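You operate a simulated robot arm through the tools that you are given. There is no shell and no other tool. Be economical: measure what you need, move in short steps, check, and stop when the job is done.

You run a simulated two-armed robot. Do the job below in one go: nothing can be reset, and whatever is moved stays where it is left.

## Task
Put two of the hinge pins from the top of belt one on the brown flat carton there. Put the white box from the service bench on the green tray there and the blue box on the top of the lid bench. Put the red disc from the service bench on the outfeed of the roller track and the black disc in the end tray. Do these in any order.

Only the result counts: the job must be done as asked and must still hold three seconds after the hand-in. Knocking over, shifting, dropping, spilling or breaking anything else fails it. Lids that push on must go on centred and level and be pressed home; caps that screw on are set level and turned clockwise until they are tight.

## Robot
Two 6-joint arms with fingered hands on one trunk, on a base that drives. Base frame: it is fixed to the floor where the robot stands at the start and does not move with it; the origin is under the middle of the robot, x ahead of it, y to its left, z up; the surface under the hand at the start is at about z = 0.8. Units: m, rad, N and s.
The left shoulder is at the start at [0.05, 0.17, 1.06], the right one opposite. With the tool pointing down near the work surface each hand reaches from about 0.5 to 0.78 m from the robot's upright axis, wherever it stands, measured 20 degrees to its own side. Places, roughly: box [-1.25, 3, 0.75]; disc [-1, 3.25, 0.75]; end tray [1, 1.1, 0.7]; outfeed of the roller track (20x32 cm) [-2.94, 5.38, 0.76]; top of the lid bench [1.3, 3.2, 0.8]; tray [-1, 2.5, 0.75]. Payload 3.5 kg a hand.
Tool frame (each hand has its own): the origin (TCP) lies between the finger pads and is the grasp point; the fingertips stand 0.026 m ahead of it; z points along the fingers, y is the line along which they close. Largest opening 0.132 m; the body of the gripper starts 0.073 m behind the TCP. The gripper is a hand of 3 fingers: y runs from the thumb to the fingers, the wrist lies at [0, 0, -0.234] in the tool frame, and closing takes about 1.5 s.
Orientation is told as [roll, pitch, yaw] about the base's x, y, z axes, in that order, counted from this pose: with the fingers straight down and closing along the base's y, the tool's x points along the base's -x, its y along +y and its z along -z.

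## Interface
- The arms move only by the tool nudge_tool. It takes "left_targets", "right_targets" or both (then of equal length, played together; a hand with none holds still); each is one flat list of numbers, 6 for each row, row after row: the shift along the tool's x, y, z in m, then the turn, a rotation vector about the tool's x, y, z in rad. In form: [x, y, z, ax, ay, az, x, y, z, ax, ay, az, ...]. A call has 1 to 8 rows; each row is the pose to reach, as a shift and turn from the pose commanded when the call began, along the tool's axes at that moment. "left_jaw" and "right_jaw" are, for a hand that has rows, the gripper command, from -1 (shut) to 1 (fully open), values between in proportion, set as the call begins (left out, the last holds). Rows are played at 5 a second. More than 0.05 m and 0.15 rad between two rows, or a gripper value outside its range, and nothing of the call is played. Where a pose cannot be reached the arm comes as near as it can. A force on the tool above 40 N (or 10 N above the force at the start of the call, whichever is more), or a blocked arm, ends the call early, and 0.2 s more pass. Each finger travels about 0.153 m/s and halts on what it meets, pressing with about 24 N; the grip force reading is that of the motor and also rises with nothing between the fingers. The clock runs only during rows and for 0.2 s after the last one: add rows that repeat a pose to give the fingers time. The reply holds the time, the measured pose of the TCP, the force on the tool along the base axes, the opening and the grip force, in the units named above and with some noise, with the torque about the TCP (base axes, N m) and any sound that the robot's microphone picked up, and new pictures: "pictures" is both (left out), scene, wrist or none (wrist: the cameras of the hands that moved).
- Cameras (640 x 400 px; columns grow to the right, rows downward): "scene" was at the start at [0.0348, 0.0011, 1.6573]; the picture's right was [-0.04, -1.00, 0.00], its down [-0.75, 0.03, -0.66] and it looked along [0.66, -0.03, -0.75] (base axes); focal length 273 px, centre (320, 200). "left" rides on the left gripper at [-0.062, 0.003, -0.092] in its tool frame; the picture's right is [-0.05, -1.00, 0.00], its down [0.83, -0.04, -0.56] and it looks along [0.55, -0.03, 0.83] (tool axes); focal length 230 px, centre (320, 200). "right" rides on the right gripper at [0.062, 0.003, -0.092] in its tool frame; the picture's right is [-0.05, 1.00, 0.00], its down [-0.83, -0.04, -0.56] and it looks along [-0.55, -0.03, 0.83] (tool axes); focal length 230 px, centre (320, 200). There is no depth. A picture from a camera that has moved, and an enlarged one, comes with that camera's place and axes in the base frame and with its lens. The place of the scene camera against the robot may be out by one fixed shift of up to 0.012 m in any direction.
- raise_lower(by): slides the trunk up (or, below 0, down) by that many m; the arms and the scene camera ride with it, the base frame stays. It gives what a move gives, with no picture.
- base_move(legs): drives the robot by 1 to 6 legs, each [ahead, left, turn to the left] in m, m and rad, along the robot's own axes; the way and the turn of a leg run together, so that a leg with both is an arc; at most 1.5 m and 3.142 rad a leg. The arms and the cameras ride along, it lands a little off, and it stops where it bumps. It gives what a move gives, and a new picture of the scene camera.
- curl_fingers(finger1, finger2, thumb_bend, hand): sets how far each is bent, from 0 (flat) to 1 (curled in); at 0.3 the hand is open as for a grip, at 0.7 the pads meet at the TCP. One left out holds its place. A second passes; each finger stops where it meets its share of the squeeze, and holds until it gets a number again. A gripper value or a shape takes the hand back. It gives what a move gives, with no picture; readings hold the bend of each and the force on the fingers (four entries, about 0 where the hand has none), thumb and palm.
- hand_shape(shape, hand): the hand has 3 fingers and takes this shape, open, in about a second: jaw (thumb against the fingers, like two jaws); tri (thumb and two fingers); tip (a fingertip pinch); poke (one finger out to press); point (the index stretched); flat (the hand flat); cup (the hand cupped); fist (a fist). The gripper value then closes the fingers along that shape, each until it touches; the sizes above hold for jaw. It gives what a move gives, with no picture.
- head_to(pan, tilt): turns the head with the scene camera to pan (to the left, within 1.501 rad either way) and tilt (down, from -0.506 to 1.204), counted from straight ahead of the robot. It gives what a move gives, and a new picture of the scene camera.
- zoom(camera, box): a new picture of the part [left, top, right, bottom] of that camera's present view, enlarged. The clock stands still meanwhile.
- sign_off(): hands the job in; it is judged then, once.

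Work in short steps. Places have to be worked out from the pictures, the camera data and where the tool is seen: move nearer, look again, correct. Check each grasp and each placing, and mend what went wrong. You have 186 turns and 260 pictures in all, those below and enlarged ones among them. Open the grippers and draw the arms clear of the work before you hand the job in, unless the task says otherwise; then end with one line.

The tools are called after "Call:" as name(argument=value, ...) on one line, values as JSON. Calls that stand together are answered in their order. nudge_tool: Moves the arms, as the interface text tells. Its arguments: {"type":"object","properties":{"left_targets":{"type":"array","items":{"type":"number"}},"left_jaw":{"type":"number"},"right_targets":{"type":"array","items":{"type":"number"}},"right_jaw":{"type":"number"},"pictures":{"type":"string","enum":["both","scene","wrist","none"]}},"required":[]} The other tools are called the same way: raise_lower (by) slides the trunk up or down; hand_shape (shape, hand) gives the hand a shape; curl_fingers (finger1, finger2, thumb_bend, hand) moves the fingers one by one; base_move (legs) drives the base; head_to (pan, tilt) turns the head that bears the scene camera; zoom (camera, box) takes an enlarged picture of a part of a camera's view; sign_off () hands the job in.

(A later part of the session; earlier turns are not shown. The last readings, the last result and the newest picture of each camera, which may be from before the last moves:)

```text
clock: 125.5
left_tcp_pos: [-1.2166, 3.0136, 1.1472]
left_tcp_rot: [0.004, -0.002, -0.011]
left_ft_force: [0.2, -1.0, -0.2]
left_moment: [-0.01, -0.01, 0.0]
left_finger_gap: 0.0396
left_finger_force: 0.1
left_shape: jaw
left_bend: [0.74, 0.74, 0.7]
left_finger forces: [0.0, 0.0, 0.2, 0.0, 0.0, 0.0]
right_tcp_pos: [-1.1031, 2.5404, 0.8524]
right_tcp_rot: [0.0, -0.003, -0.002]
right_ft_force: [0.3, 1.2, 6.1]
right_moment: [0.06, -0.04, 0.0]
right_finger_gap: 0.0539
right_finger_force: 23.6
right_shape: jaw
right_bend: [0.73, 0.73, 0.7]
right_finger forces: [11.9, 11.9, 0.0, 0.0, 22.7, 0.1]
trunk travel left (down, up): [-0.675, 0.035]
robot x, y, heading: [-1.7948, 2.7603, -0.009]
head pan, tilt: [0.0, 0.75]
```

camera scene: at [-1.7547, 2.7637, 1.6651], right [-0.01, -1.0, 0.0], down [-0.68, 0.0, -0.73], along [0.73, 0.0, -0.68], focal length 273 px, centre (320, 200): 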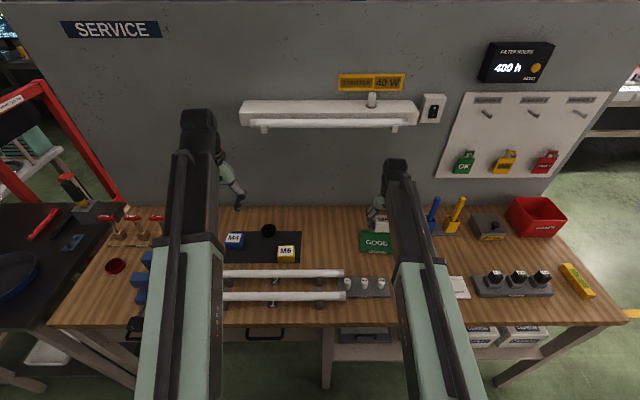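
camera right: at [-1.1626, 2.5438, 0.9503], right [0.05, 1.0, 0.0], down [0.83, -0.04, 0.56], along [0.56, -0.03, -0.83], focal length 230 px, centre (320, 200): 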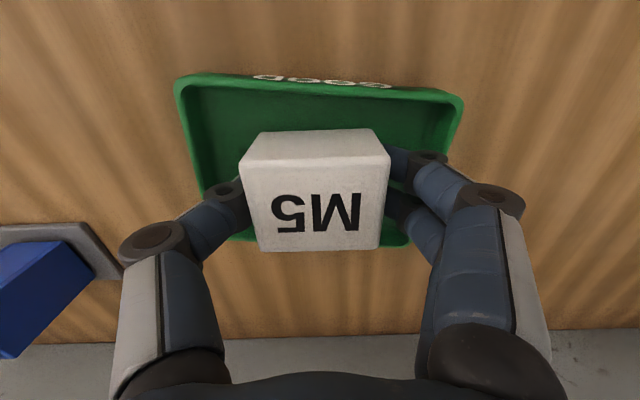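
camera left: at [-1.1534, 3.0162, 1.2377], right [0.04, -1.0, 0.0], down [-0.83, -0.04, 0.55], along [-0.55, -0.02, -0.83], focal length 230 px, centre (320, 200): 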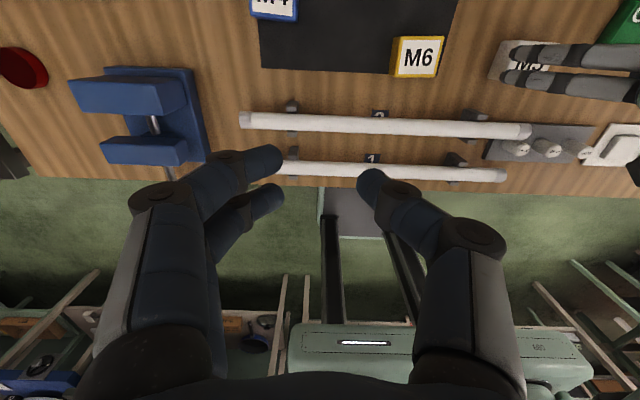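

Contact (6 N). I open slightly and lift.

Call:
nudge_tool(right_targets=[0, 0, 0, 0, 0, 0, 0, 0, 0, 0, 0, 0, 0, 0, 0, 0, 0, 0], right_jaw=0.15, pictures="none")

Call:
nudge_tool(right_targets=[0, 0, -0.03, 0, 0, 0, 0, 0, -0.07, 0, 0, 0, 0, 0, -0.11, 0, 0, 0, 0, 0, -0.15, 0, 0, 0], pictures="both")

```text
clock: 126.3
left_tcp_pos: [-1.2175, 3.0134, 1.1466]
left_tcp_rot: [0.004, -0.002, -0.009]
left_ft_force: [1.1, -0.4, 0.6]
left_moment: [0.0, -0.03, 0.01]
left_finger_gap: 0.0394
left_finger_force: 0.0
left_shape: jaw
left_bend: [0.74, 0.74, 0.7]
left_finger forces: [0.0, 0.1, 0.1, 0.0, 0.0, 0.0]
right_tcp_pos: [-1.1007, 2.5385, 0.8522]
right_tcp_rot: [0.0, -0.003, -0.001]
right_ft_force: [0.1, -1.9, 7.0]
right_moment: [0.29, 0.0, -0.01]
right_finger_gap: 0.0728
right_finger_force: 0.1
right_shape: jaw
right_bend: [0.73, 0.73, 0.7]
right_finger forces: [3.8, 3.4, 0.0, 0.0, 0.0, 0.0]
trunk travel left (down, up): [-0.675, 0.035]
robot x, y, heading: [-1.7925, 2.761, -0.003]
head pan, tilt: [0.0, 0.75]
```

```text
clock: 127.3
left_tcp_pos: [-1.2172, 3.0128, 1.1474]
left_tcp_rot: [0.002, -0.001, -0.01]
left_ft_force: [0.2, -0.2, -0.3]
left_moment: [-0.03, 0.0, -0.01]
left_finger_gap: 0.0395
left_finger_force: 0.0
left_shape: jaw
left_bend: [0.74, 0.74, 0.7]
left_finger forces: [0.0, 0.0, 0.0, 0.0, 0.1, 0.1]
right_tcp_pos: [-1.1023, 2.5414, 1.0035]
right_tcp_rot: [0.0, 0.0, -0.002]
right_ft_force: [0.8, 0.2, 0.1]
right_moment: [0.01, 0.02, 0.01]
right_finger_gap: 0.0752
right_finger_force: 0.1
right_shape: jaw
right_bend: [0.72, 0.72, 0.7]
right_finger forces: [0.1, 0.0, 0.0, 0.0, 0.1, 0.0]
trunk travel left (down, up): [-0.675, 0.035]
robot x, y, heading: [-1.7945, 2.7595, -0.006]
head pan, tilt: [0.0, 0.75]
camera scene: at [-1.755, 2.7639, 1.6651], right [-0.01, -1.0, 0.0], down [-0.68, 0.0, -0.73], along [0.73, 0.0, -0.68], focal length 273 px, centre (320, 200)
camera right: at [-1.1637, 2.5442, 1.0951], right [0.05, 1.0, 0.0], down [0.83, -0.04, 0.56], along [0.55, -0.03, -0.83], focal length 230 px, centre (320, 200)
```

scene: 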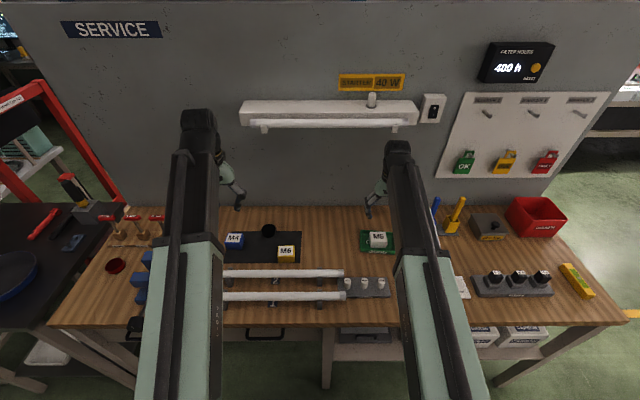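
right: 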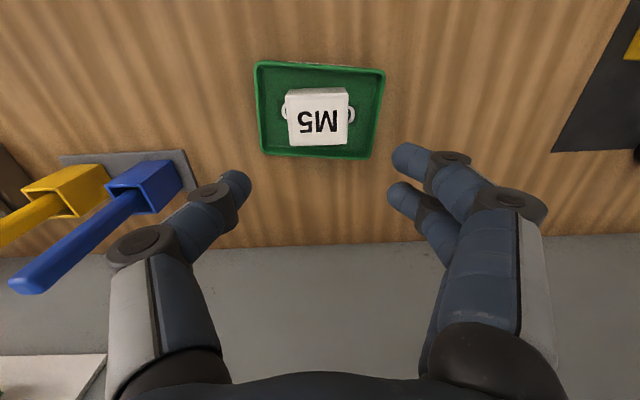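

The white box sits in the tray. Next the red disc at about [−1.20,3.49]: I tuck the right arm a bit and drive left .5.

Call:
nudge_tool(right_targets=[0.03, 0, -0.02, 0, 0, 0, 0.06, 0, -0.04, 0, 0, 0, 0.09, 0, -0.06, 0, 0, 0], pictures="none")

Call:
base_move(legs=[[-0.05, 0.5, 0]])

Call:
zoom(camera="left", box=[0, 0, 640, 400])

```text
clock: 128.1
left_tcp_pos: [-1.2159, 3.0136, 1.1468]
left_tcp_rot: [0.004, -0.002, -0.011]
left_ft_force: [-0.2, -0.3, 0.0]
left_moment: [0.0, -0.02, 0.02]
left_finger_gap: 0.0396
left_finger_force: 0.0
left_shape: jaw
left_bend: [0.74, 0.74, 0.7]
left_finger forces: [0.2, 0.1, 0.0, 0.0, 0.0, 0.0]
right_tcp_pos: [-1.1926, 2.539, 1.0588]
right_tcp_rot: [-0.001, -0.003, -0.003]
right_ft_force: [-0.3, -0.5, -0.1]
right_moment: [-0.02, -0.03, 0.01]
right_finger_gap: 0.0752
right_finger_force: 0.1
right_shape: jaw
right_bend: [0.72, 0.72, 0.7]
right_finger forces: [0.0, 0.2, 0.0, 0.0, 0.1, 0.1]
trunk travel left (down, up): [-0.675, 0.035]
robot x, y, heading: [-1.7913, 2.7604, -0.005]
head pan, tilt: [0.0, 0.75]
```

```text
clock: 131.1
left_tcp_pos: [-1.2636, 3.5237, 1.1467]
left_tcp_rot: [0.003, -0.001, -0.009]
left_ft_force: [-0.6, -0.2, 0.7]
left_moment: [-0.03, -0.03, -0.03]
left_finger_gap: 0.0395
left_finger_force: 0.1
left_shape: jaw
left_bend: [0.74, 0.74, 0.7]
left_finger forces: [0.0, 0.0, 0.0, 0.0, 0.1, 0.1]
right_tcp_pos: [-1.2395, 3.0477, 1.059]
right_tcp_rot: [0.001, -0.001, 0.001]
right_ft_force: [0.7, 0.1, -0.2]
right_moment: [-0.03, -0.01, -0.02]
right_finger_gap: 0.0752
right_finger_force: 0.2
right_shape: jaw
right_bend: [0.72, 0.72, 0.7]
right_finger forces: [0.0, 0.0, 0.0, 0.0, 0.0, 0.1]
trunk travel left (down, up): [-0.675, 0.035]
robot x, y, heading: [-1.8407, 3.2689, -0.008]
head pan, tilt: [0.0, 0.75]
camera scene: at [-1.8024, 3.2747, 1.6651], right [0.0, -1.0, 0.0], down [-0.68, 0.0, -0.73], along [0.73, 0.0, -0.68], focal length 273 px, centre (320, 200)
```

scene: 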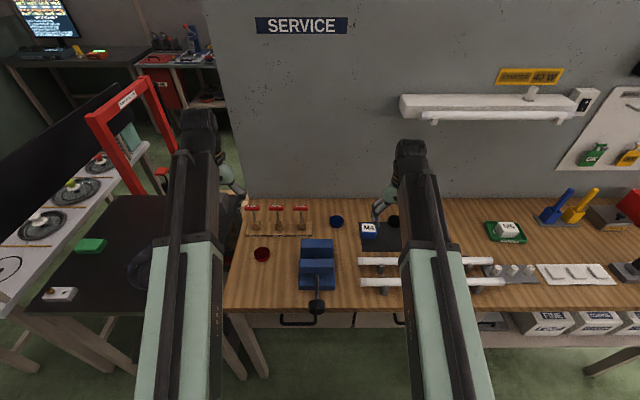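

```text
1.00 times, centred on (320, 200) of left (not enlarged: the box is as wide or as high as the picture)
camera zoom: at [-1.2013, 3.5275, 1.2373], right [0.04, -1.0, 0.0], down [-0.83, -0.04, 0.55], along [-0.55, -0.02, -0.83], focal length 230 px, centre (320, 200)
```

zoom: 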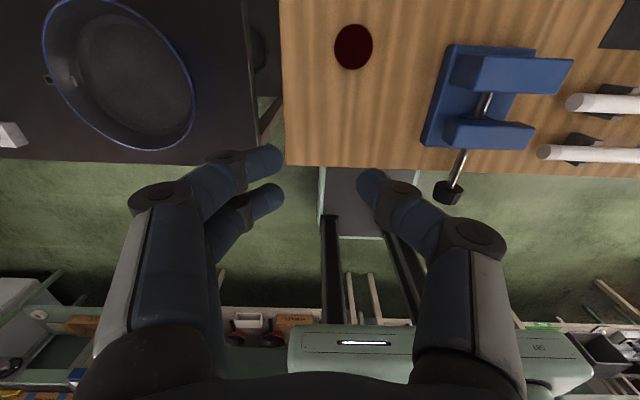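

The red disc is at [−1.197,3.481], about 6 cm wide. I move the left hand over it and go to z≈.92.

Call:
nudge_tool(left_targets=[-0.025, -0.015, 0, 0, 0, 0, -0.05, -0.03, 0, 0, 0, 0, -0.066, -0.043, 0.04, 0, 0, 0, -0.066, -0.043, 0.085, 0, 0, 0, -0.066, -0.043, 0.13, 0, 0, 0, -0.066, -0.043, 0.175, 0, 0, 0, -0.066, -0.043, 0.22, 0, 0, 0, -0.066, -0.043, 0.225, 0, 0, 0], left_jaw=0.4, pictures="wrist")

```text
clock: 132.9
left_tcp_pos: [-1.1982, 3.4809, 0.9206]
left_tcp_rot: [0.003, -0.002, -0.011]
left_ft_force: [0.4, 0.0, 0.8]
left_moment: [0.0, 0.01, 0.0]
left_finger_gap: 0.092
left_finger_force: 0.1
left_shape: jaw
left_bend: [0.68, 0.68, 0.64]
left_finger forces: [0.0, 0.1, 0.0, 0.1, 0.1, 0.0]
right_tcp_pos: [-1.2391, 3.0488, 1.0596]
right_tcp_rot: [0.001, -0.003, -0.001]
right_ft_force: [-0.5, -0.1, 0.1]
right_moment: [0.01, 0.02, 0.01]
right_finger_gap: 0.0752
right_finger_force: 0.0
right_shape: jaw
right_bend: [0.72, 0.72, 0.7]
right_finger forces: [0.1, 0.0, 0.0, 0.1, 0.0, 0.1]
trunk travel left (down, up): [-0.675, 0.035]
robot x, y, heading: [-1.8405, 3.2712, -0.003]
head pan, tilt: [0.0, 0.75]
camera left: at [-1.1351, 3.4842, 1.0113], right [0.04, -1.0, 0.0], down [-0.83, -0.04, 0.55], along [-0.55, -0.02, -0.83], focal length 230 px, centre (320, 200)
```

left: 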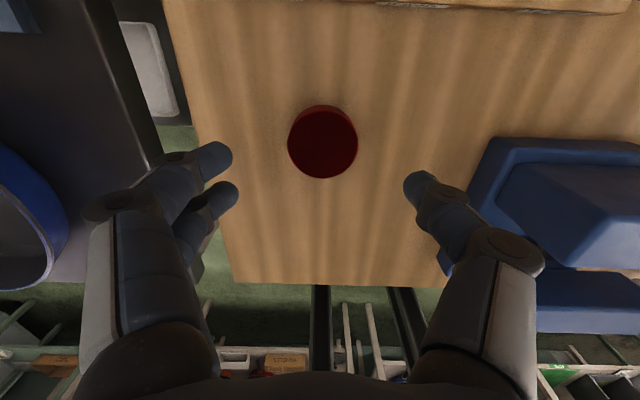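

Centred. The vise jaw is near the thumb side, so I yaw the hand −45° about its axis, moving the thumb forward-right, and narrow the jaw a bit.

Call:
nudge_tool(left_targets=[0, 0, 0, 0, 0, -0.13, 0, 0, 0, 0, 0, -0.26, 0, 0, 0, 0, 0, -0.39, 0, 0, 0, 0, 0, -0.52, 0, 0, 0, 0, 0, -0.65, 0, 0, 0, 0, 0, -0.785, 0, 0, 0, 0, 0, -0.785], left_jaw=0.2, pictures="wrist")

```text
clock: 134.5
left_tcp_pos: [-1.1984, 3.4808, 0.9221]
left_tcp_rot: [0.001, -0.003, 0.776]
left_ft_force: [0.2, 0.2, 1.4]
left_moment: [0.0, -0.01, -0.03]
left_finger_gap: 0.0796
left_finger_force: 0.1
left_shape: jaw
left_bend: [0.71, 0.71, 0.71]
left_finger forces: [0.0, 0.1, 0.1, 0.0, 0.1, 0.1]
right_tcp_pos: [-1.2398, 3.0476, 1.0569]
right_tcp_rot: [-0.001, -0.002, 0.001]
right_ft_force: [-0.1, 0.2, 0.0]
right_moment: [0.02, 0.0, 0.03]
right_finger_gap: 0.0753
right_finger_force: 0.1
right_shape: jaw
right_bend: [0.72, 0.72, 0.7]
right_finger forces: [0.0, 0.0, 0.0, 0.0, 0.0, 0.0]
trunk travel left (down, up): [-0.675, 0.035]
robot x, y, heading: [-1.8411, 3.2754, -0.008]
head pan, tilt: [0.0, 0.75]
camera left: at [-1.1546, 3.527, 1.0125], right [0.74, -0.68, 0.0], down [-0.56, -0.61, 0.55], along [-0.37, -0.41, -0.83], focal length 230 px, centre (320, 200)
```

left: 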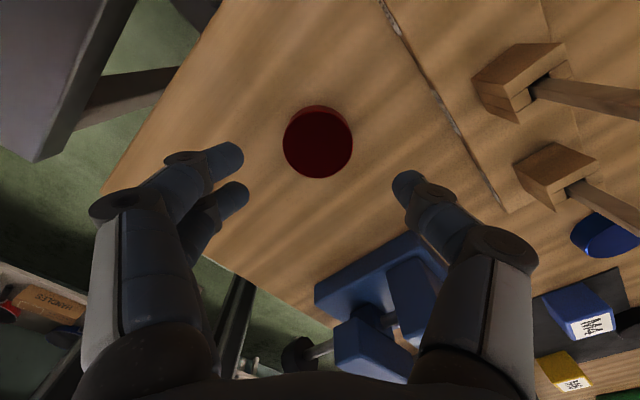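

Clear on all sides. I go down to TCP z≈.847.

Call:
nudge_tool(left_targets=[0, 0, 0.035, 0, 0, 0, 0, 0, 0.06, 0, 0, 0, 0, 0, 0.074, 0, 0, 0, 0, 0, 0.074, 0, 0, 0], pictures="wrist")

```text
clock: 135.5
left_tcp_pos: [-1.1993, 3.4787, 0.8493]
left_tcp_rot: [0.002, -0.002, 0.775]
left_ft_force: [0.2, -0.5, -0.1]
left_moment: [-0.01, -0.02, 0.02]
left_finger_gap: 0.0794
left_finger_force: 0.1
left_shape: jaw
left_bend: [0.71, 0.71, 0.71]
left_finger forces: [0.0, 0.1, 0.1, 0.1, 0.1, 0.1]
right_tcp_pos: [-1.2395, 3.0482, 1.0593]
right_tcp_rot: [0.0, -0.002, -0.001]
right_ft_force: [-0.6, 0.7, -0.1]
right_moment: [0.01, -0.02, 0.01]
right_finger_gap: 0.0754
right_finger_force: 0.1
right_shape: jaw
right_bend: [0.72, 0.72, 0.7]
right_finger forces: [0.0, 0.1, 0.0, 0.1, 0.1, 0.0]
trunk travel left (down, up): [-0.675, 0.035]
robot x, y, heading: [-1.8438, 3.2682, -0.005]
head pan, tilt: [0.0, 0.75]
camera left: at [-1.1554, 3.525, 0.9398], right [0.74, -0.68, 0.0], down [-0.56, -0.61, 0.55], along [-0.37, -0.41, -0.83], focal length 230 px, centre (320, 200)
```

left: 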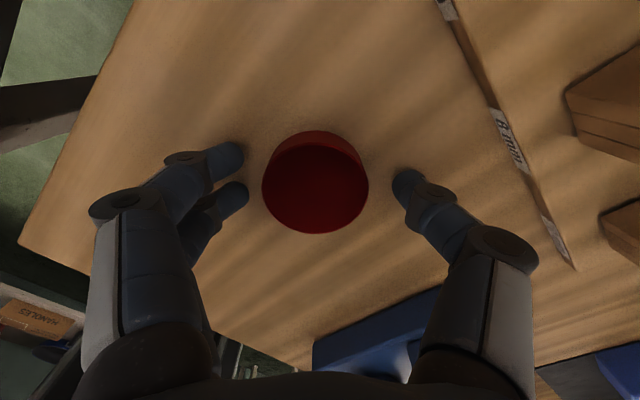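

The disc sits between the fingers. I lower 3 mm and close.

Call:
nudge_tool(left_targets=[0, 0, 0.003, 0, 0, 0], pictures="none")

Call:
nudge_tool(left_targets=[0, 0, 0, 0, 0, 0, 0, 0, 0, 0, 0, 0, 0, 0, 0, 0, 0, 0, 0, 0, 0, 0, 0, 0], left_jaw=-1, pictures="wrist")

```text
clock: 135.9
left_tcp_pos: [-1.1998, 3.48, 0.8454]
left_tcp_rot: [-0.001, -0.005, 0.776]
left_ft_force: [-0.8, -1.7, 11.1]
left_moment: [0.36, 0.4, 0.06]
left_finger_gap: 0.079
left_finger_force: 0.1
left_shape: jaw
left_bend: [0.72, 0.72, 0.71]
left_finger forces: [4.9, 6.0, 0.0, 0.0, 0.0, 0.0]
right_tcp_pos: [-1.2393, 3.0476, 1.059]
right_tcp_rot: [-0.002, -0.001, 0.0]
right_ft_force: [0.2, 0.0, 0.1]
right_moment: [0.01, -0.02, 0.01]
right_finger_gap: 0.0754
right_finger_force: 0.1
right_shape: jaw
right_bend: [0.72, 0.72, 0.7]
right_finger forces: [0.0, 0.0, 0.0, 0.0, 0.0, 0.1]
trunk travel left (down, up): [-0.675, 0.035]
robot x, y, heading: [-1.8385, 3.2707, -0.007]
head pan, tilt: [0.0, 0.75]
```

```text
clock: 136.9
left_tcp_pos: [-1.1993, 3.4812, 0.8465]
left_tcp_rot: [0.002, -0.005, 0.776]
left_ft_force: [-3.9, 7.0, 19.1]
left_moment: [0.78, 0.75, -0.12]
left_finger_gap: 0.0495
left_finger_force: 24.1
left_shape: jaw
left_bend: [0.73, 0.73, 0.72]
left_finger forces: [17.5, 19.4, 0.0, 0.0, 17.1, 0.0]
right_tcp_pos: [-1.2405, 3.048, 1.0585]
right_tcp_rot: [0.002, -0.004, 0.0]
right_ft_force: [0.4, 0.2, -0.3]
right_moment: [0.02, 0.01, -0.01]
right_finger_gap: 0.0754
right_finger_force: 0.1
right_shape: jaw
right_bend: [0.72, 0.72, 0.7]
right_finger forces: [0.0, 0.0, 0.1, 0.0, 0.0, 0.0]
trunk travel left (down, up): [-0.675, 0.035]
robot x, y, heading: [-1.841, 3.2674, -0.005]
head pan, tilt: [0.0, 0.75]
camera left: at [-1.1563, 3.5261, 0.9377], right [0.74, -0.68, 0.0], down [-0.56, -0.61, 0.55], along [-0.37, -0.41, -0.83], focal length 230 px, centre (320, 200)
```

left: 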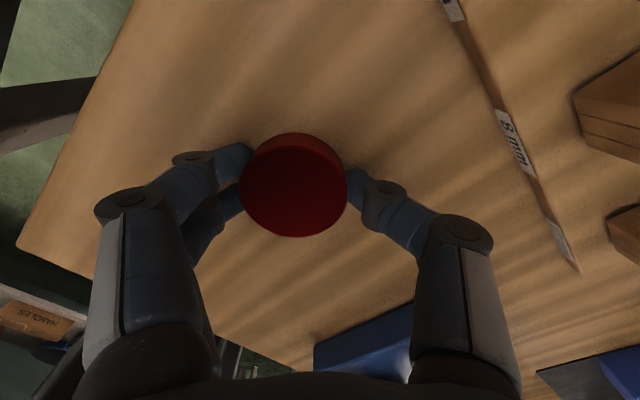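

Disc gripped. I lift it and check.

Call:
nudge_tool(left_targets=[0, 0, -0.02, 0, 0, 0, 0, 0, -0.06, 0, 0, 0, 0, 0, -0.1, 0, 0, 0, 0, 0, -0.14, 0, 0, 0, 0, 0, -0.18, 0, 0, 0, 0, 0, -0.2, 0, 0, 0], pictures="wrist")

Call:
head_to(pan=1.5, tilt=0.4)

```text
clock: 138.3
left_tcp_pos: [-1.1947, 3.4818, 1.0436]
left_tcp_rot: [0.003, -0.003, 0.775]
left_ft_force: [-0.2, 0.7, -1.4]
left_moment: [-0.02, -0.04, 0.01]
left_finger_gap: 0.0479
left_finger_force: 24.3
left_shape: jaw
left_bend: [0.73, 0.73, 0.71]
left_finger forces: [11.1, 12.0, 0.0, 0.0, 22.6, 0.0]
right_tcp_pos: [-1.2409, 3.0484, 1.0588]
right_tcp_rot: [0.0, -0.001, -0.001]
right_ft_force: [0.4, -0.6, -0.3]
right_moment: [0.02, -0.02, 0.0]
right_finger_gap: 0.0754
right_finger_force: 0.1
right_shape: jaw
right_bend: [0.72, 0.72, 0.7]
right_finger forces: [0.1, 0.1, 0.0, 0.1, 0.0, 0.0]
trunk travel left (down, up): [-0.675, 0.035]
robot x, y, heading: [-1.8446, 3.2713, -0.007]
head pan, tilt: [0.0, 0.75]
camera left: at [-1.1523, 3.5275, 1.136], right [0.74, -0.68, 0.0], down [-0.56, -0.61, 0.55], along [-0.38, -0.41, -0.83], focal length 230 px, centre (320, 200)
```

left: 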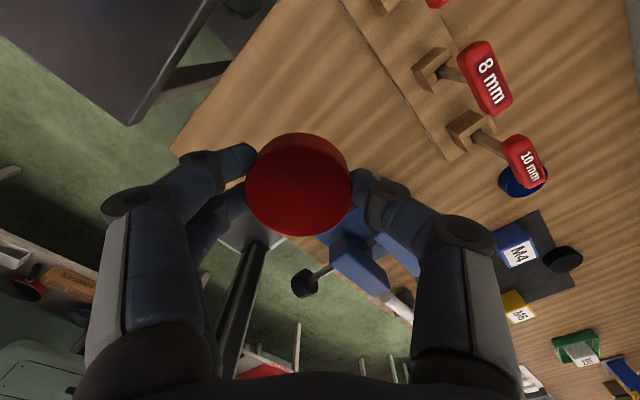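

```text
clock: 139.9
left_tcp_pos: [-1.1954, 3.4822, 1.0442]
left_tcp_rot: [0.002, -0.004, 0.773]
left_ft_force: [0.3, -0.2, -1.6]
left_moment: [-0.04, -0.01, -0.01]
left_finger_gap: 0.048
left_finger_force: 23.8
left_shape: jaw
left_bend: [0.73, 0.73, 0.71]
left_finger forces: [11.1, 12.1, 0.0, 0.1, 22.7, 0.0]
right_tcp_pos: [-1.2388, 3.0479, 1.0583]
right_tcp_rot: [0.001, -0.003, -0.002]
right_ft_force: [0.0, 0.5, -0.3]
right_moment: [0.02, 0.0, 0.01]
right_finger_gap: 0.0752
right_finger_force: 0.1
right_shape: jaw
right_bend: [0.72, 0.72, 0.7]
right_finger forces: [0.0, 0.0, 0.1, 0.1, 0.0, 0.1]
trunk travel left (down, up): [-0.675, 0.035]
robot x, y, heading: [-1.845, 3.2733, -0.002]
head pan, tilt: [1.499, 0.4]
camera scene: at [-1.878, 3.3664, 1.6962], right [1.0, -0.08, 0.0], down [-0.03, -0.39, -0.92], along [0.07, 0.92, -0.39], focal length 273 px, centre (320, 200)
```

scene: 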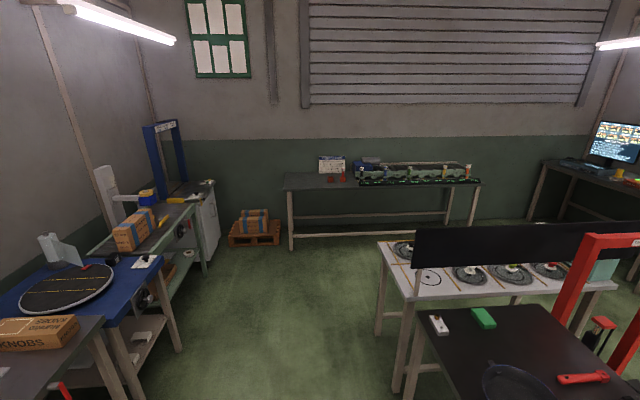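

The outfeed should appear near (164,214). I zoom there.

Call:
zoom(camera="scene", box=[60, 150, 260, 275])

```text
3.20 times, centred on (160, 212) of scene
camera zoom: at [-1.878, 3.3664, 1.6962], right [1.0, -0.08, 0.0], down [-0.03, -0.39, -0.92], along [0.07, 0.92, -0.39], focal length 873 px, centre (832, 160)
```

zoom: 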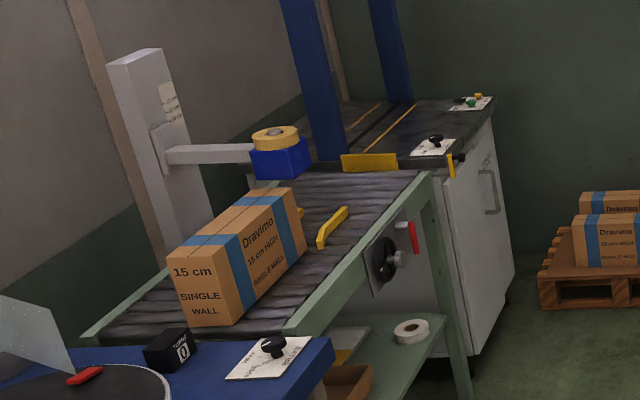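

The outfeed is the far end of the roller track by the left wall; a tape head overhangs part of it. I back off the bench, turn to face +y, and drive up the aisle to look.

Call:
base_move(legs=[[-0.2, 0, 0], [0, 0, 1.57], [0.8, 0, 0]])

Call:
head_to(pan=0.8, tilt=0.5)

```text
clock: 149.3
left_tcp_pos: [-2.3082, 4.7209, 1.0443]
left_tcp_rot: [0.002, -0.004, 2.392]
left_ft_force: [-0.3, -0.4, -2.1]
left_moment: [0.02, 0.02, -0.02]
left_finger_gap: 0.0476
left_finger_force: 24.1
left_shape: jaw
left_bend: [0.73, 0.73, 0.71]
left_finger forces: [11.1, 11.7, 0.0, 0.0, 22.3, 0.0]
right_tcp_pos: [-1.8737, 4.6979, 1.0582]
right_tcp_rot: [-0.001, 0.0, 1.616]
right_ft_force: [0.8, 0.4, -0.5]
right_moment: [-0.04, 0.0, -0.02]
right_finger_gap: 0.0753
right_finger_force: 0.1
right_shape: jaw
right_bend: [0.72, 0.72, 0.7]
right_finger forces: [0.1, 0.1, 0.0, 0.1, 0.0, 0.0]
trunk travel left (down, up): [-0.675, 0.035]
robot x, y, heading: [-2.0654, 4.088, 1.61]
head pan, tilt: [1.499, 0.4]
camera scene: at [-2.1606, 4.0534, 1.6962], right [0.03, 1.0, 0.0], down [0.39, -0.01, -0.92], along [-0.92, 0.03, -0.39], focal length 273 px, centre (320, 200)
```

scene: 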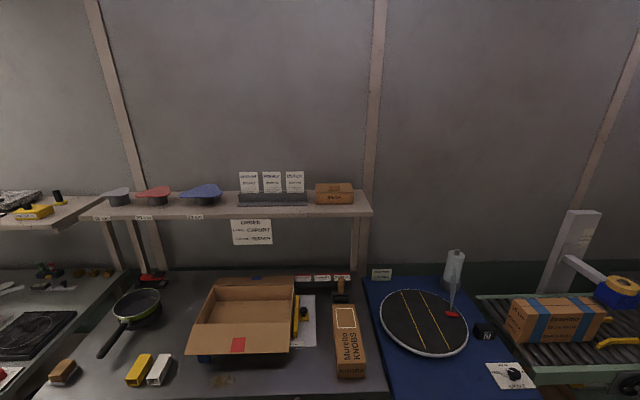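

```text
clock: 150.4
left_tcp_pos: [-2.3065, 4.7222, 1.0453]
left_tcp_rot: [0.001, -0.004, 2.391]
left_ft_force: [0.7, 0.7, -1.5]
left_moment: [0.01, -0.01, -0.03]
left_finger_gap: 0.0479
left_finger_force: 24.3
left_shape: jaw
left_bend: [0.73, 0.73, 0.71]
left_finger forces: [11.0, 11.7, 0.0, 0.0, 22.5, 0.0]
right_tcp_pos: [-1.8727, 4.6986, 1.0572]
right_tcp_rot: [0.0, -0.003, 1.616]
right_ft_force: [0.2, 0.5, 0.7]
right_moment: [-0.01, 0.01, -0.06]
right_finger_gap: 0.0753
right_finger_force: 0.0
right_shape: jaw
right_bend: [0.72, 0.72, 0.7]
right_finger forces: [0.0, 0.1, 0.0, 0.0, 0.0, 0.1]
trunk travel left (down, up): [-0.675, 0.035]
robot x, y, heading: [-2.0685, 4.0835, 1.614]
head pan, tilt: [0.799, 0.499]
camera scene: at [-2.1358, 4.1104, 1.6871], right [0.67, 0.75, 0.0], down [0.36, -0.32, -0.88], along [-0.65, 0.59, -0.48], focal length 273 px, centre (320, 200)
```

scene: 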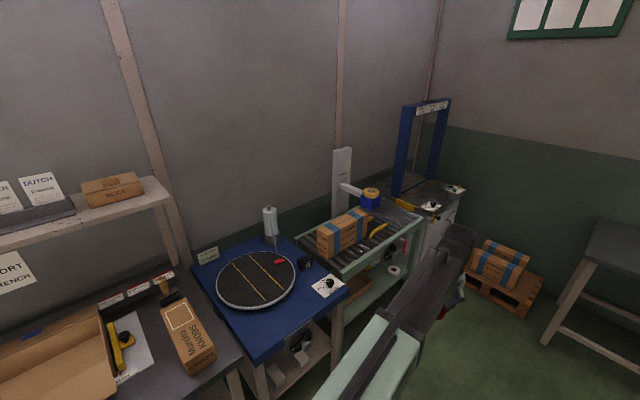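

An arch pillar stands past the track's end and the tape head over its middle, so I will approach at an angle from the south-east. I advance .65 with a slight turn and look.

Call:
base_move(legs=[[0.65, 0.05, 0.25]])

Call:
head_to(pan=0.7, tilt=0.75)

```text
clock: 154.1
left_tcp_pos: [-2.62, 5.2724, 1.0442]
left_tcp_rot: [0.003, -0.002, 2.648]
left_ft_force: [0.7, 0.3, -2.0]
left_moment: [-0.01, -0.03, -0.02]
left_finger_gap: 0.0477
left_finger_force: 23.8
left_shape: jaw
left_bend: [0.73, 0.73, 0.71]
left_finger forces: [10.9, 11.7, 0.0, 0.0, 22.4, 0.0]
right_tcp_pos: [-2.1915, 5.3592, 1.0581]
right_tcp_rot: [0.001, -0.001, 1.873]
right_ft_force: [0.1, -0.3, -0.1]
right_moment: [0.02, 0.01, -0.03]
right_finger_gap: 0.0751
right_finger_force: 0.2
right_shape: jaw
right_bend: [0.72, 0.72, 0.7]
right_finger forces: [0.1, 0.0, 0.0, 0.0, 0.0, 0.0]
trunk travel left (down, up): [-0.675, 0.035]
robot x, y, heading: [-2.2255, 4.7198, 1.865]
head pan, tilt: [0.799, 0.499]
camera scene: at [-2.2974, 4.7269, 1.687], right [0.46, 0.89, 0.0], down [0.43, -0.22, -0.88], along [-0.78, 0.4, -0.48], focal length 273 px, centre (320, 200)
```

scene: 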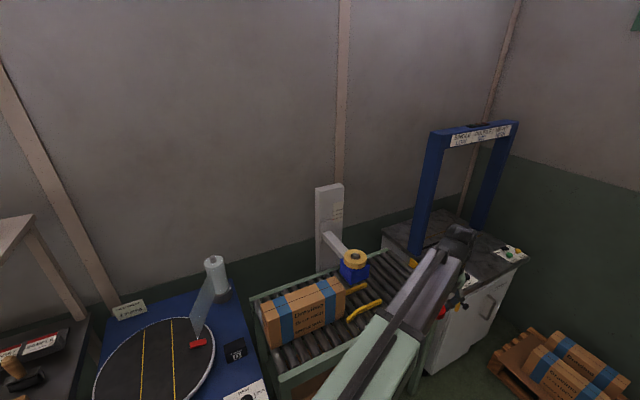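

```text
clock: 154.8
left_tcp_pos: [-2.619, 5.2721, 1.0428]
left_tcp_rot: [0.001, -0.004, 2.648]
left_ft_force: [0.0, 0.0, -1.9]
left_moment: [0.03, 0.02, 0.01]
left_finger_gap: 0.0477
left_finger_force: 24.1
left_shape: jaw
left_bend: [0.73, 0.73, 0.71]
left_finger forces: [10.9, 11.8, 0.1, 0.0, 22.4, 0.0]
right_tcp_pos: [-2.1922, 5.3592, 1.0582]
right_tcp_rot: [-0.001, -0.002, 1.873]
right_ft_force: [0.1, 0.4, 0.9]
right_moment: [-0.02, -0.01, -0.01]
right_finger_gap: 0.0753
right_finger_force: 0.0
right_shape: jaw
right_bend: [0.72, 0.72, 0.7]
right_finger forces: [0.0, 0.0, 0.0, 0.0, 0.0, 0.1]
trunk travel left (down, up): [-0.675, 0.035]
robot x, y, heading: [-2.226, 4.7185, 1.872]
head pan, tilt: [0.7, 0.75]
camera scene: at [-2.2858, 4.7296, 1.6652], right [0.54, 0.84, 0.0], down [0.57, -0.37, -0.73], along [-0.61, 0.4, -0.68], focal length 273 px, centre (320, 200)
```

scene: 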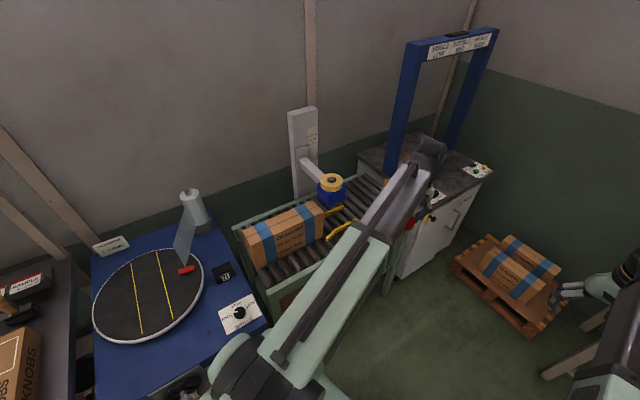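

The target area is around (361,210), just beyond the tape head, partly hidden by my arm. I check the left wrist camera.

Call:
zoom(camera="left", box=[0, 0, 640, 400])

Call:
zoom(camera="scene", box=[270, 130, 470, 255])

```text
1.00 times, centred on (320, 200) of left (not enlarged: the box is as wide or as high as the picture)
camera zoom: at [-2.673, 5.2995, 1.1356], right [0.43, 0.9, 0.0], down [0.75, -0.36, 0.55], along [0.5, -0.24, -0.83], focal length 230 px, centre (320, 200)
```

zoom: 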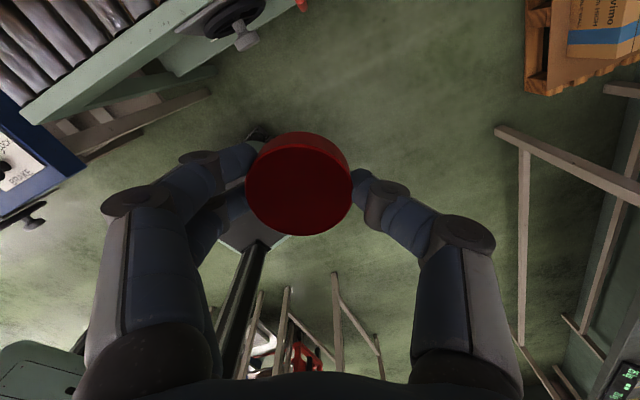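

```text
3.20 times, centred on (370, 192) of scene
camera zoom: at [-2.2858, 4.7296, 1.6652], right [0.54, 0.84, 0.0], down [0.57, -0.37, -0.73], along [-0.61, 0.4, -0.68], focal length 873 px, centre (160, 224)
```

zoom: 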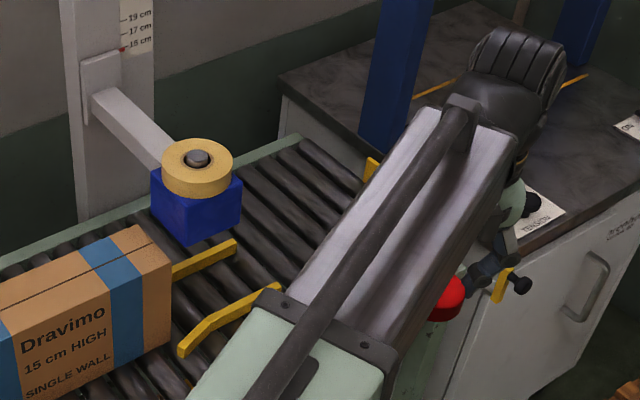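

The handy free area is between the guide ends and the arch, around [−2.94,5.38]; the tape head hangs near [−2.88,5.17] up to z≈1.08. I raise and retract the left hand before swinging in.

Call:
nudge_tool(left_targets=[0.014, 0.014, -0.035, 0, 0, 0, 0.034, 0.034, -0.07, 0, 0, 0, 0.06, 0.058, -0.1, 0, 0, 0, 0.086, 0.084, -0.12, 0, 0, 0, 0.086, 0.084, -0.12, 0, 0, 0], pictures="none")

Call:
base_move(legs=[[0, 0, 0.45]])

```text
clock: 156.0
left_tcp_pos: [-2.5851, 5.157, 1.1664]
left_tcp_rot: [0.003, -0.002, 2.649]
left_ft_force: [-0.5, 0.6, -2.3]
left_moment: [0.04, 0.03, 0.02]
left_finger_gap: 0.0478
left_finger_force: 23.8
left_shape: jaw
left_bend: [0.73, 0.73, 0.71]
left_finger forces: [11.1, 11.7, 0.1, 0.0, 22.5, 0.0]
right_tcp_pos: [-2.1916, 5.3604, 1.0576]
right_tcp_rot: [-0.001, 0.0, 1.872]
right_ft_force: [-0.5, -0.5, 0.6]
right_moment: [-0.04, -0.02, 0.02]
right_finger_gap: 0.0751
right_finger_force: 0.1
right_shape: jaw
right_bend: [0.72, 0.72, 0.7]
right_finger forces: [0.1, 0.0, 0.0, 0.0, 0.0, 0.1]
trunk travel left (down, up): [-0.675, 0.035]
robot x, y, heading: [-2.2187, 4.7173, 1.865]
head pan, tilt: [0.7, 0.75]
```

```text
clock: 157.7
left_tcp_pos: [-2.7371, 4.9618, 1.166]
left_tcp_rot: [0.002, -0.004, 3.089]
left_ft_force: [-0.2, 0.1, -0.8]
left_moment: [0.01, -0.01, -0.02]
left_finger_gap: 0.0477
left_finger_force: 24.3
left_shape: jaw
left_bend: [0.73, 0.73, 0.71]
left_finger forces: [11.0, 11.6, 0.1, 0.1, 22.3, 0.0]
right_tcp_pos: [-2.4685, 5.3123, 1.0572]
right_tcp_rot: [-0.001, -0.002, 2.312]
right_ft_force: [0.4, 0.0, 0.6]
right_moment: [0.02, 0.0, 0.0]
right_finger_gap: 0.075
right_finger_force: 0.1
right_shape: jaw
right_bend: [0.72, 0.72, 0.7]
right_finger forces: [0.1, 0.1, 0.0, 0.1, 0.0, 0.1]
trunk travel left (down, up): [-0.675, 0.035]
robot x, y, heading: [-2.2247, 4.7185, 2.304]
head pan, tilt: [0.7, 0.75]
camera scene: at [-2.2832, 4.704, 1.6651], right [0.13, 0.99, 0.0], down [0.68, -0.09, -0.73], along [-0.72, 0.1, -0.68], focal length 273 px, centre (320, 200)
```

scene: 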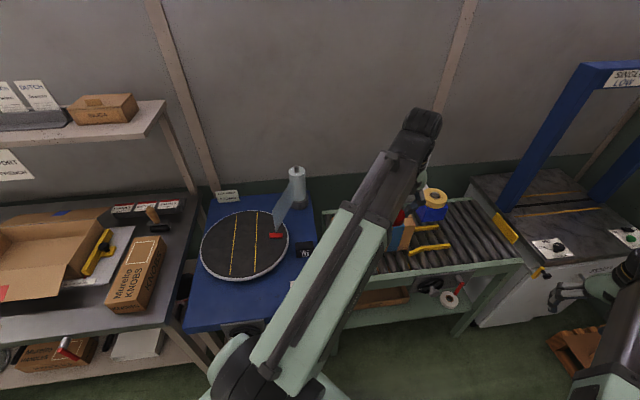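

Clear view: free rollers from y≈5.31 to 5.53, x around −2.92. I drive in to about [−2.30,5.04].

Call:
base_move(legs=[[0.29, -0.156, 0]])

Call:
zoom(camera="left", box=[0, 0, 640, 400])

```text
clock: 159.9
left_tcp_pos: [-2.8124, 5.2923, 1.1661]
left_tcp_rot: [0.002, -0.003, 3.077]
left_ft_force: [0.3, -0.5, -0.9]
left_moment: [-0.03, 0.0, 0.02]
left_finger_gap: 0.0475
left_finger_force: 24.1
left_shape: jaw
left_bend: [0.73, 0.73, 0.71]
left_finger forces: [11.0, 11.6, 0.0, 0.0, 22.3, 0.0]
right_tcp_pos: [-2.5409, 5.6404, 1.0574]
right_tcp_rot: [0.001, 0.0, 2.302]
right_ft_force: [0.3, -0.4, -0.7]
right_moment: [-0.02, 0.01, -0.02]
right_finger_gap: 0.0752
right_finger_force: 0.1
right_shape: jaw
right_bend: [0.72, 0.72, 0.7]
right_finger forces: [0.1, 0.1, 0.1, 0.0, 0.0, 0.0]
trunk travel left (down, up): [-0.675, 0.035]
robot x, y, heading: [-2.3058, 5.0398, 2.3]
head pan, tilt: [0.7, 0.75]
camera scene: at [-2.3617, 5.0306, 1.6651], right [0.14, 0.99, 0.0], down [0.68, -0.1, -0.73], along [-0.72, 0.1, -0.68], focal length 273 px, centre (320, 200)
```

scene: 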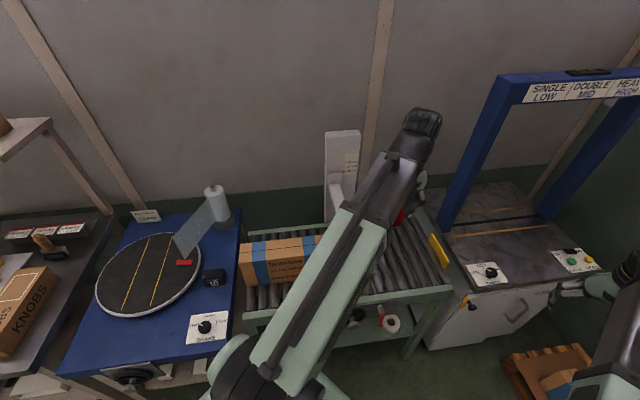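

```text
1.00 times, centred on (320, 200) of left (not enlarged: the box is as wide or as high as the picture)
camera zoom: at [-2.8722, 5.2939, 1.2566], right [0.01, 1.0, 0.0], down [0.83, -0.01, 0.55], along [0.55, -0.01, -0.83], focal length 230 px, centre (320, 200)
```

zoom: 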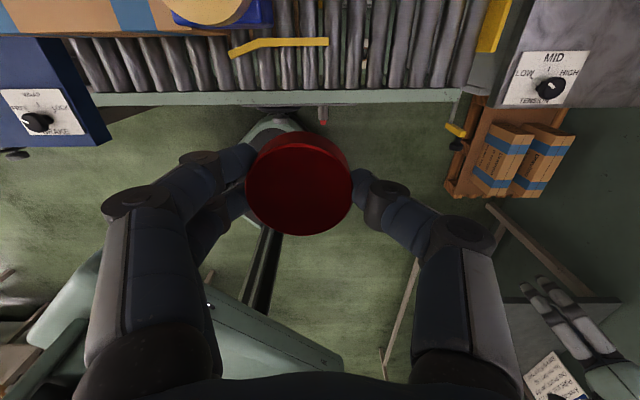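

Good view: the guide ends at y≈5.305 and the rollers at 5.56. I bring the disc over [−2.93,5.43] and lower to about .93.

Call:
nudge_tool(left_targets=[-0.01, -0.045, 0, 0, 0, 0, -0.03, -0.085, 0, 0, 0, 0, -0.06, -0.12, 0.01, 0, 0, 0, -0.095, -0.13, 0.04, 0, 0, 0, -0.1266, -0.13, 0.075, 0, 0, 0, -0.1266, -0.13, 0.12, 0, 0, 0, -0.1266, -0.13, 0.165, 0, 0, 0, -0.1266, -0.13, 0.21, 0, 0, 0], pictures="both")

```text
clock: 161.7
left_tcp_pos: [-2.9309, 5.4289, 0.9546]
left_tcp_rot: [0.002, -0.004, 3.077]
left_ft_force: [-0.5, -0.3, -0.3]
left_moment: [0.04, 0.0, -0.01]
left_finger_gap: 0.0475
left_finger_force: 23.8
left_shape: jaw
left_bend: [0.73, 0.73, 0.71]
left_finger forces: [11.1, 11.6, 0.0, 0.0, 22.3, 0.0]
right_tcp_pos: [-2.5393, 5.6408, 1.0582]
right_tcp_rot: [-0.001, -0.001, 2.302]
right_ft_force: [-0.5, -0.1, 0.1]
right_moment: [-0.01, 0.0, 0.01]
right_finger_gap: 0.0754
right_finger_force: 0.0
right_shape: jaw
right_bend: [0.72, 0.72, 0.7]
right_finger forces: [0.0, 0.1, 0.1, 0.0, 0.0, 0.0]
trunk travel left (down, up): [-0.675, 0.035]
robot x, y, heading: [-2.3041, 5.0405, 2.298]
head pan, tilt: [0.7, 0.75]
camera scene: at [-2.3617, 5.0293, 1.6651], right [0.14, 0.99, 0.0], down [0.68, -0.1, -0.73], along [-0.72, 0.1, -0.68], focal length 273 px, centre (320, 200)
camera left: at [-2.9911, 5.4302, 1.0466], right [0.01, 1.0, 0.0], down [0.83, -0.01, 0.55], along [0.55, -0.01, -0.83], focal length 230 px, centre (320, 200)
```

scene: 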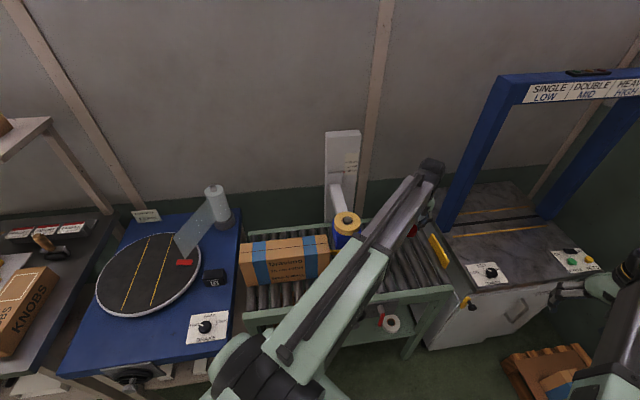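
left: 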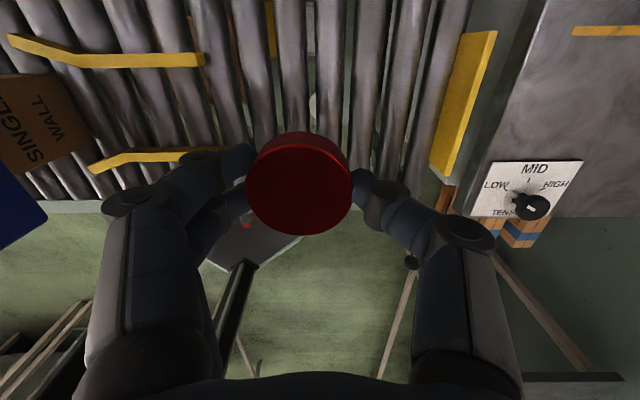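

The disc is over the free rollers. I lower stepwise, sensing for contact.

Call:
nudge_tool(left_targets=[0, 0, 0.035, 0, 0, 0, 0, 0, 0.07, 0, 0, 0, 0, 0, 0.09, 0, 0, 0, 0, 0, 0.1, 0, 0, 0, 0, 0, 0.108, 0, 0, 0], pictures="wrist")

```text
clock: 162.9
left_tcp_pos: [-2.9318, 5.4292, 0.8492]
left_tcp_rot: [0.001, -0.002, 3.076]
left_ft_force: [0.8, -0.2, -1.7]
left_moment: [0.03, -0.04, 0.03]
left_finger_gap: 0.0475
left_finger_force: 23.9
left_shape: jaw
left_bend: [0.73, 0.73, 0.71]
left_finger forces: [11.1, 11.6, 0.1, 0.0, 22.2, 0.0]
right_tcp_pos: [-2.5407, 5.6385, 1.0589]
right_tcp_rot: [0.0, -0.001, 2.303]
right_ft_force: [-1.1, -0.1, 0.1]
right_moment: [-0.01, -0.03, -0.01]
right_finger_gap: 0.0754
right_finger_force: 0.0
right_shape: jaw
right_bend: [0.72, 0.72, 0.7]
right_finger forces: [0.1, 0.0, 0.0, 0.1, 0.0, 0.0]
trunk travel left (down, up): [-0.675, 0.035]
robot x, y, heading: [-2.3012, 5.0412, 2.297]
head pan, tilt: [0.7, 0.75]
camera left: at [-2.992, 5.4306, 0.9399], right [0.01, 1.0, 0.0], down [0.83, -0.01, 0.55], along [0.55, -0.01, -0.83], focal length 230 px, centre (320, 200)
```

left: 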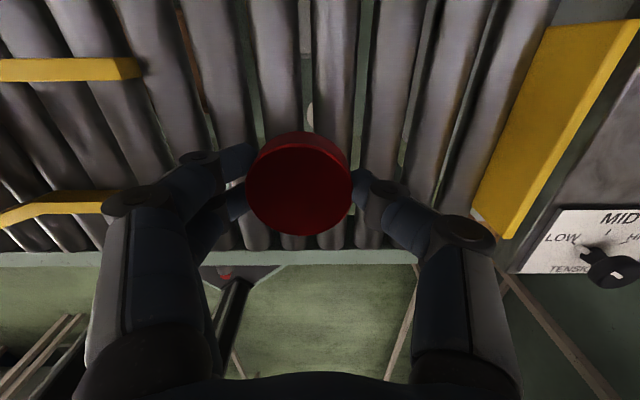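

Still no contact; I keep lowering.

Call:
nudge_tool(left_targets=[0, 0, 0.004, 0, 0, 0, 0, 0, 0.008, 0, 0, 0, 0, 0, 0.012, 0, 0, 0], pictures="none")

Call:
nudge_tool(left_targets=[0, 0, 0.003, 0, 0, 0, 0, 0, 0.006, 0, 0, 0], pictures="wrist")

```text
clock: 163.7
left_tcp_pos: [-2.9324, 5.4283, 0.8361]
left_tcp_rot: [0.001, -0.002, 3.077]
left_ft_force: [-0.5, 0.2, -1.0]
left_moment: [0.01, 0.0, 0.01]
left_finger_gap: 0.0474
left_finger_force: 24.1
left_shape: jaw
left_bend: [0.73, 0.73, 0.71]
left_finger forces: [11.1, 11.6, 0.0, 0.0, 22.2, 0.0]
right_tcp_pos: [-2.5402, 5.639, 1.0584]
right_tcp_rot: [0.0, -0.001, 2.302]
right_ft_force: [-1.5, -0.1, -0.3]
right_moment: [-0.02, 0.0, 0.02]
right_finger_gap: 0.0755
right_finger_force: 0.0
right_shape: jaw
right_bend: [0.72, 0.72, 0.7]
right_finger forces: [0.1, 0.0, 0.0, 0.1, 0.0, 0.1]
trunk travel left (down, up): [-0.675, 0.035]
robot x, y, heading: [-2.3043, 5.0412, 2.3]
head pan, tilt: [0.7, 0.75]
```

```text
clock: 164.3
left_tcp_pos: [-2.9324, 5.4292, 0.8303]
left_tcp_rot: [0.002, -0.004, 3.076]
left_ft_force: [-0.3, -0.1, -0.4]
left_moment: [0.0, 0.0, 0.02]
left_finger_gap: 0.0474
left_finger_force: 23.9
left_shape: jaw
left_bend: [0.73, 0.73, 0.71]
left_finger forces: [11.1, 11.6, 0.0, 0.0, 22.2, 0.1]
right_tcp_pos: [-2.5405, 5.6383, 1.0593]
right_tcp_rot: [0.001, -0.001, 2.301]
right_ft_force: [-0.6, 0.7, 0.2]
right_moment: [-0.01, -0.02, 0.01]
right_finger_gap: 0.0751
right_finger_force: 0.0
right_shape: jaw
right_bend: [0.72, 0.72, 0.7]
right_finger forces: [0.1, 0.0, 0.1, 0.0, 0.0, 0.0]
trunk travel left (down, up): [-0.675, 0.035]
robot x, y, heading: [-2.3012, 5.0464, 2.305]
head pan, tilt: [0.7, 0.75]
camera left: at [-2.9914, 5.4308, 0.9208], right [0.01, 1.0, 0.0], down [0.83, -0.01, 0.55], along [0.55, -0.01, -0.83], focal length 230 px, centre (320, 200)
```

left: 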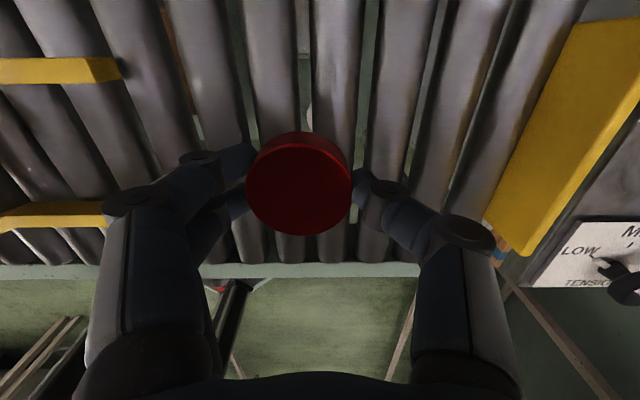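

Call:
nudge_tool(left_targets=[0, 0, 0.004, 0, 0, 0, 0, 0, 0.008, 0, 0, 0], pictures="none")

Call:
nudge_tool(left_targets=[0, 0, 0.003, 0, 0, 0, 0, 0, 0.006, 0, 0, 0], pictures="none")

Call:
nudge_tool(left_targets=[0, 0, 0.003, 0, 0, 0, 0, 0, 0.005, 0, 0, 0], pictures="wrist")

```text
clock: 164.9
left_tcp_pos: [-2.9316, 5.4303, 0.8211]
left_tcp_rot: [0.001, -0.003, 3.077]
left_ft_force: [0.7, 0.4, -2.4]
left_moment: [0.01, -0.01, 0.01]
left_finger_gap: 0.0475
left_finger_force: 24.0
left_shape: jaw
left_bend: [0.73, 0.73, 0.71]
left_finger forces: [11.0, 11.6, 0.0, 0.0, 22.2, 0.1]
right_tcp_pos: [-2.54, 5.6388, 1.0582]
right_tcp_rot: [-0.002, -0.001, 2.302]
right_ft_force: [0.1, 0.5, -0.1]
right_moment: [0.01, -0.01, -0.01]
right_finger_gap: 0.0755
right_finger_force: 0.0
right_shape: jaw
right_bend: [0.72, 0.72, 0.7]
right_finger forces: [0.0, 0.0, 0.0, 0.0, 0.1, 0.0]
trunk travel left (down, up): [-0.675, 0.035]
robot x, y, heading: [-2.3044, 5.0425, 2.302]
head pan, tilt: [0.7, 0.75]
```

```text
clock: 165.5
left_tcp_pos: [-2.931, 5.4303, 0.8157]
left_tcp_rot: [0.001, -0.003, 3.077]
left_ft_force: [-0.5, -0.1, -1.3]
left_moment: [0.0, 0.0, 0.03]
left_finger_gap: 0.0478
left_finger_force: 24.0
left_shape: jaw
left_bend: [0.73, 0.73, 0.71]
left_finger forces: [11.1, 11.5, 0.0, 0.0, 22.2, 0.0]
right_tcp_pos: [-2.5409, 5.6402, 1.0579]
right_tcp_rot: [-0.001, -0.002, 2.301]
right_ft_force: [-0.4, 0.1, 0.6]
right_moment: [0.0, 0.05, -0.03]
right_finger_gap: 0.075
right_finger_force: 0.1
right_shape: jaw
right_bend: [0.72, 0.72, 0.7]
right_finger forces: [0.0, 0.0, 0.0, 0.1, 0.0, 0.0]
trunk travel left (down, up): [-0.675, 0.035]
robot x, y, heading: [-2.3046, 5.0444, 2.292]
head pan, tilt: [0.7, 0.75]
```

```text
clock: 166.1
left_tcp_pos: [-2.9309, 5.4295, 0.8109]
left_tcp_rot: [0.001, -0.005, 3.078]
left_ft_force: [0.4, -0.9, -1.1]
left_moment: [-0.03, 0.0, 0.01]
left_finger_gap: 0.0476
left_finger_force: 23.4
left_shape: jaw
left_bend: [0.73, 0.73, 0.71]
left_finger forces: [11.0, 11.6, 0.1, 0.1, 22.2, 0.1]
right_tcp_pos: [-2.5397, 5.6391, 1.0585]
right_tcp_rot: [0.001, -0.004, 2.301]
right_ft_force: [0.4, 0.1, 0.3]
right_moment: [0.0, -0.03, -0.05]
right_finger_gap: 0.075
right_finger_force: 0.0
right_shape: jaw
right_bend: [0.72, 0.72, 0.7]
right_finger forces: [0.0, 0.0, 0.0, 0.0, 0.0, 0.0]
trunk travel left (down, up): [-0.675, 0.035]
robot x, y, heading: [-2.303, 5.0443, 2.3]
head pan, tilt: [0.7, 0.75]
camera left: at [-2.9914, 5.4306, 0.9016], right [0.01, 1.0, 0.0], down [0.83, -0.01, 0.55], along [0.55, -0.01, -0.83], focal length 230 px, centre (320, 200)
```

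left: 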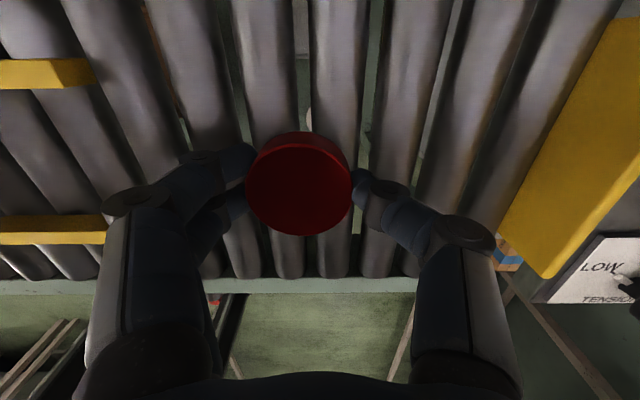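

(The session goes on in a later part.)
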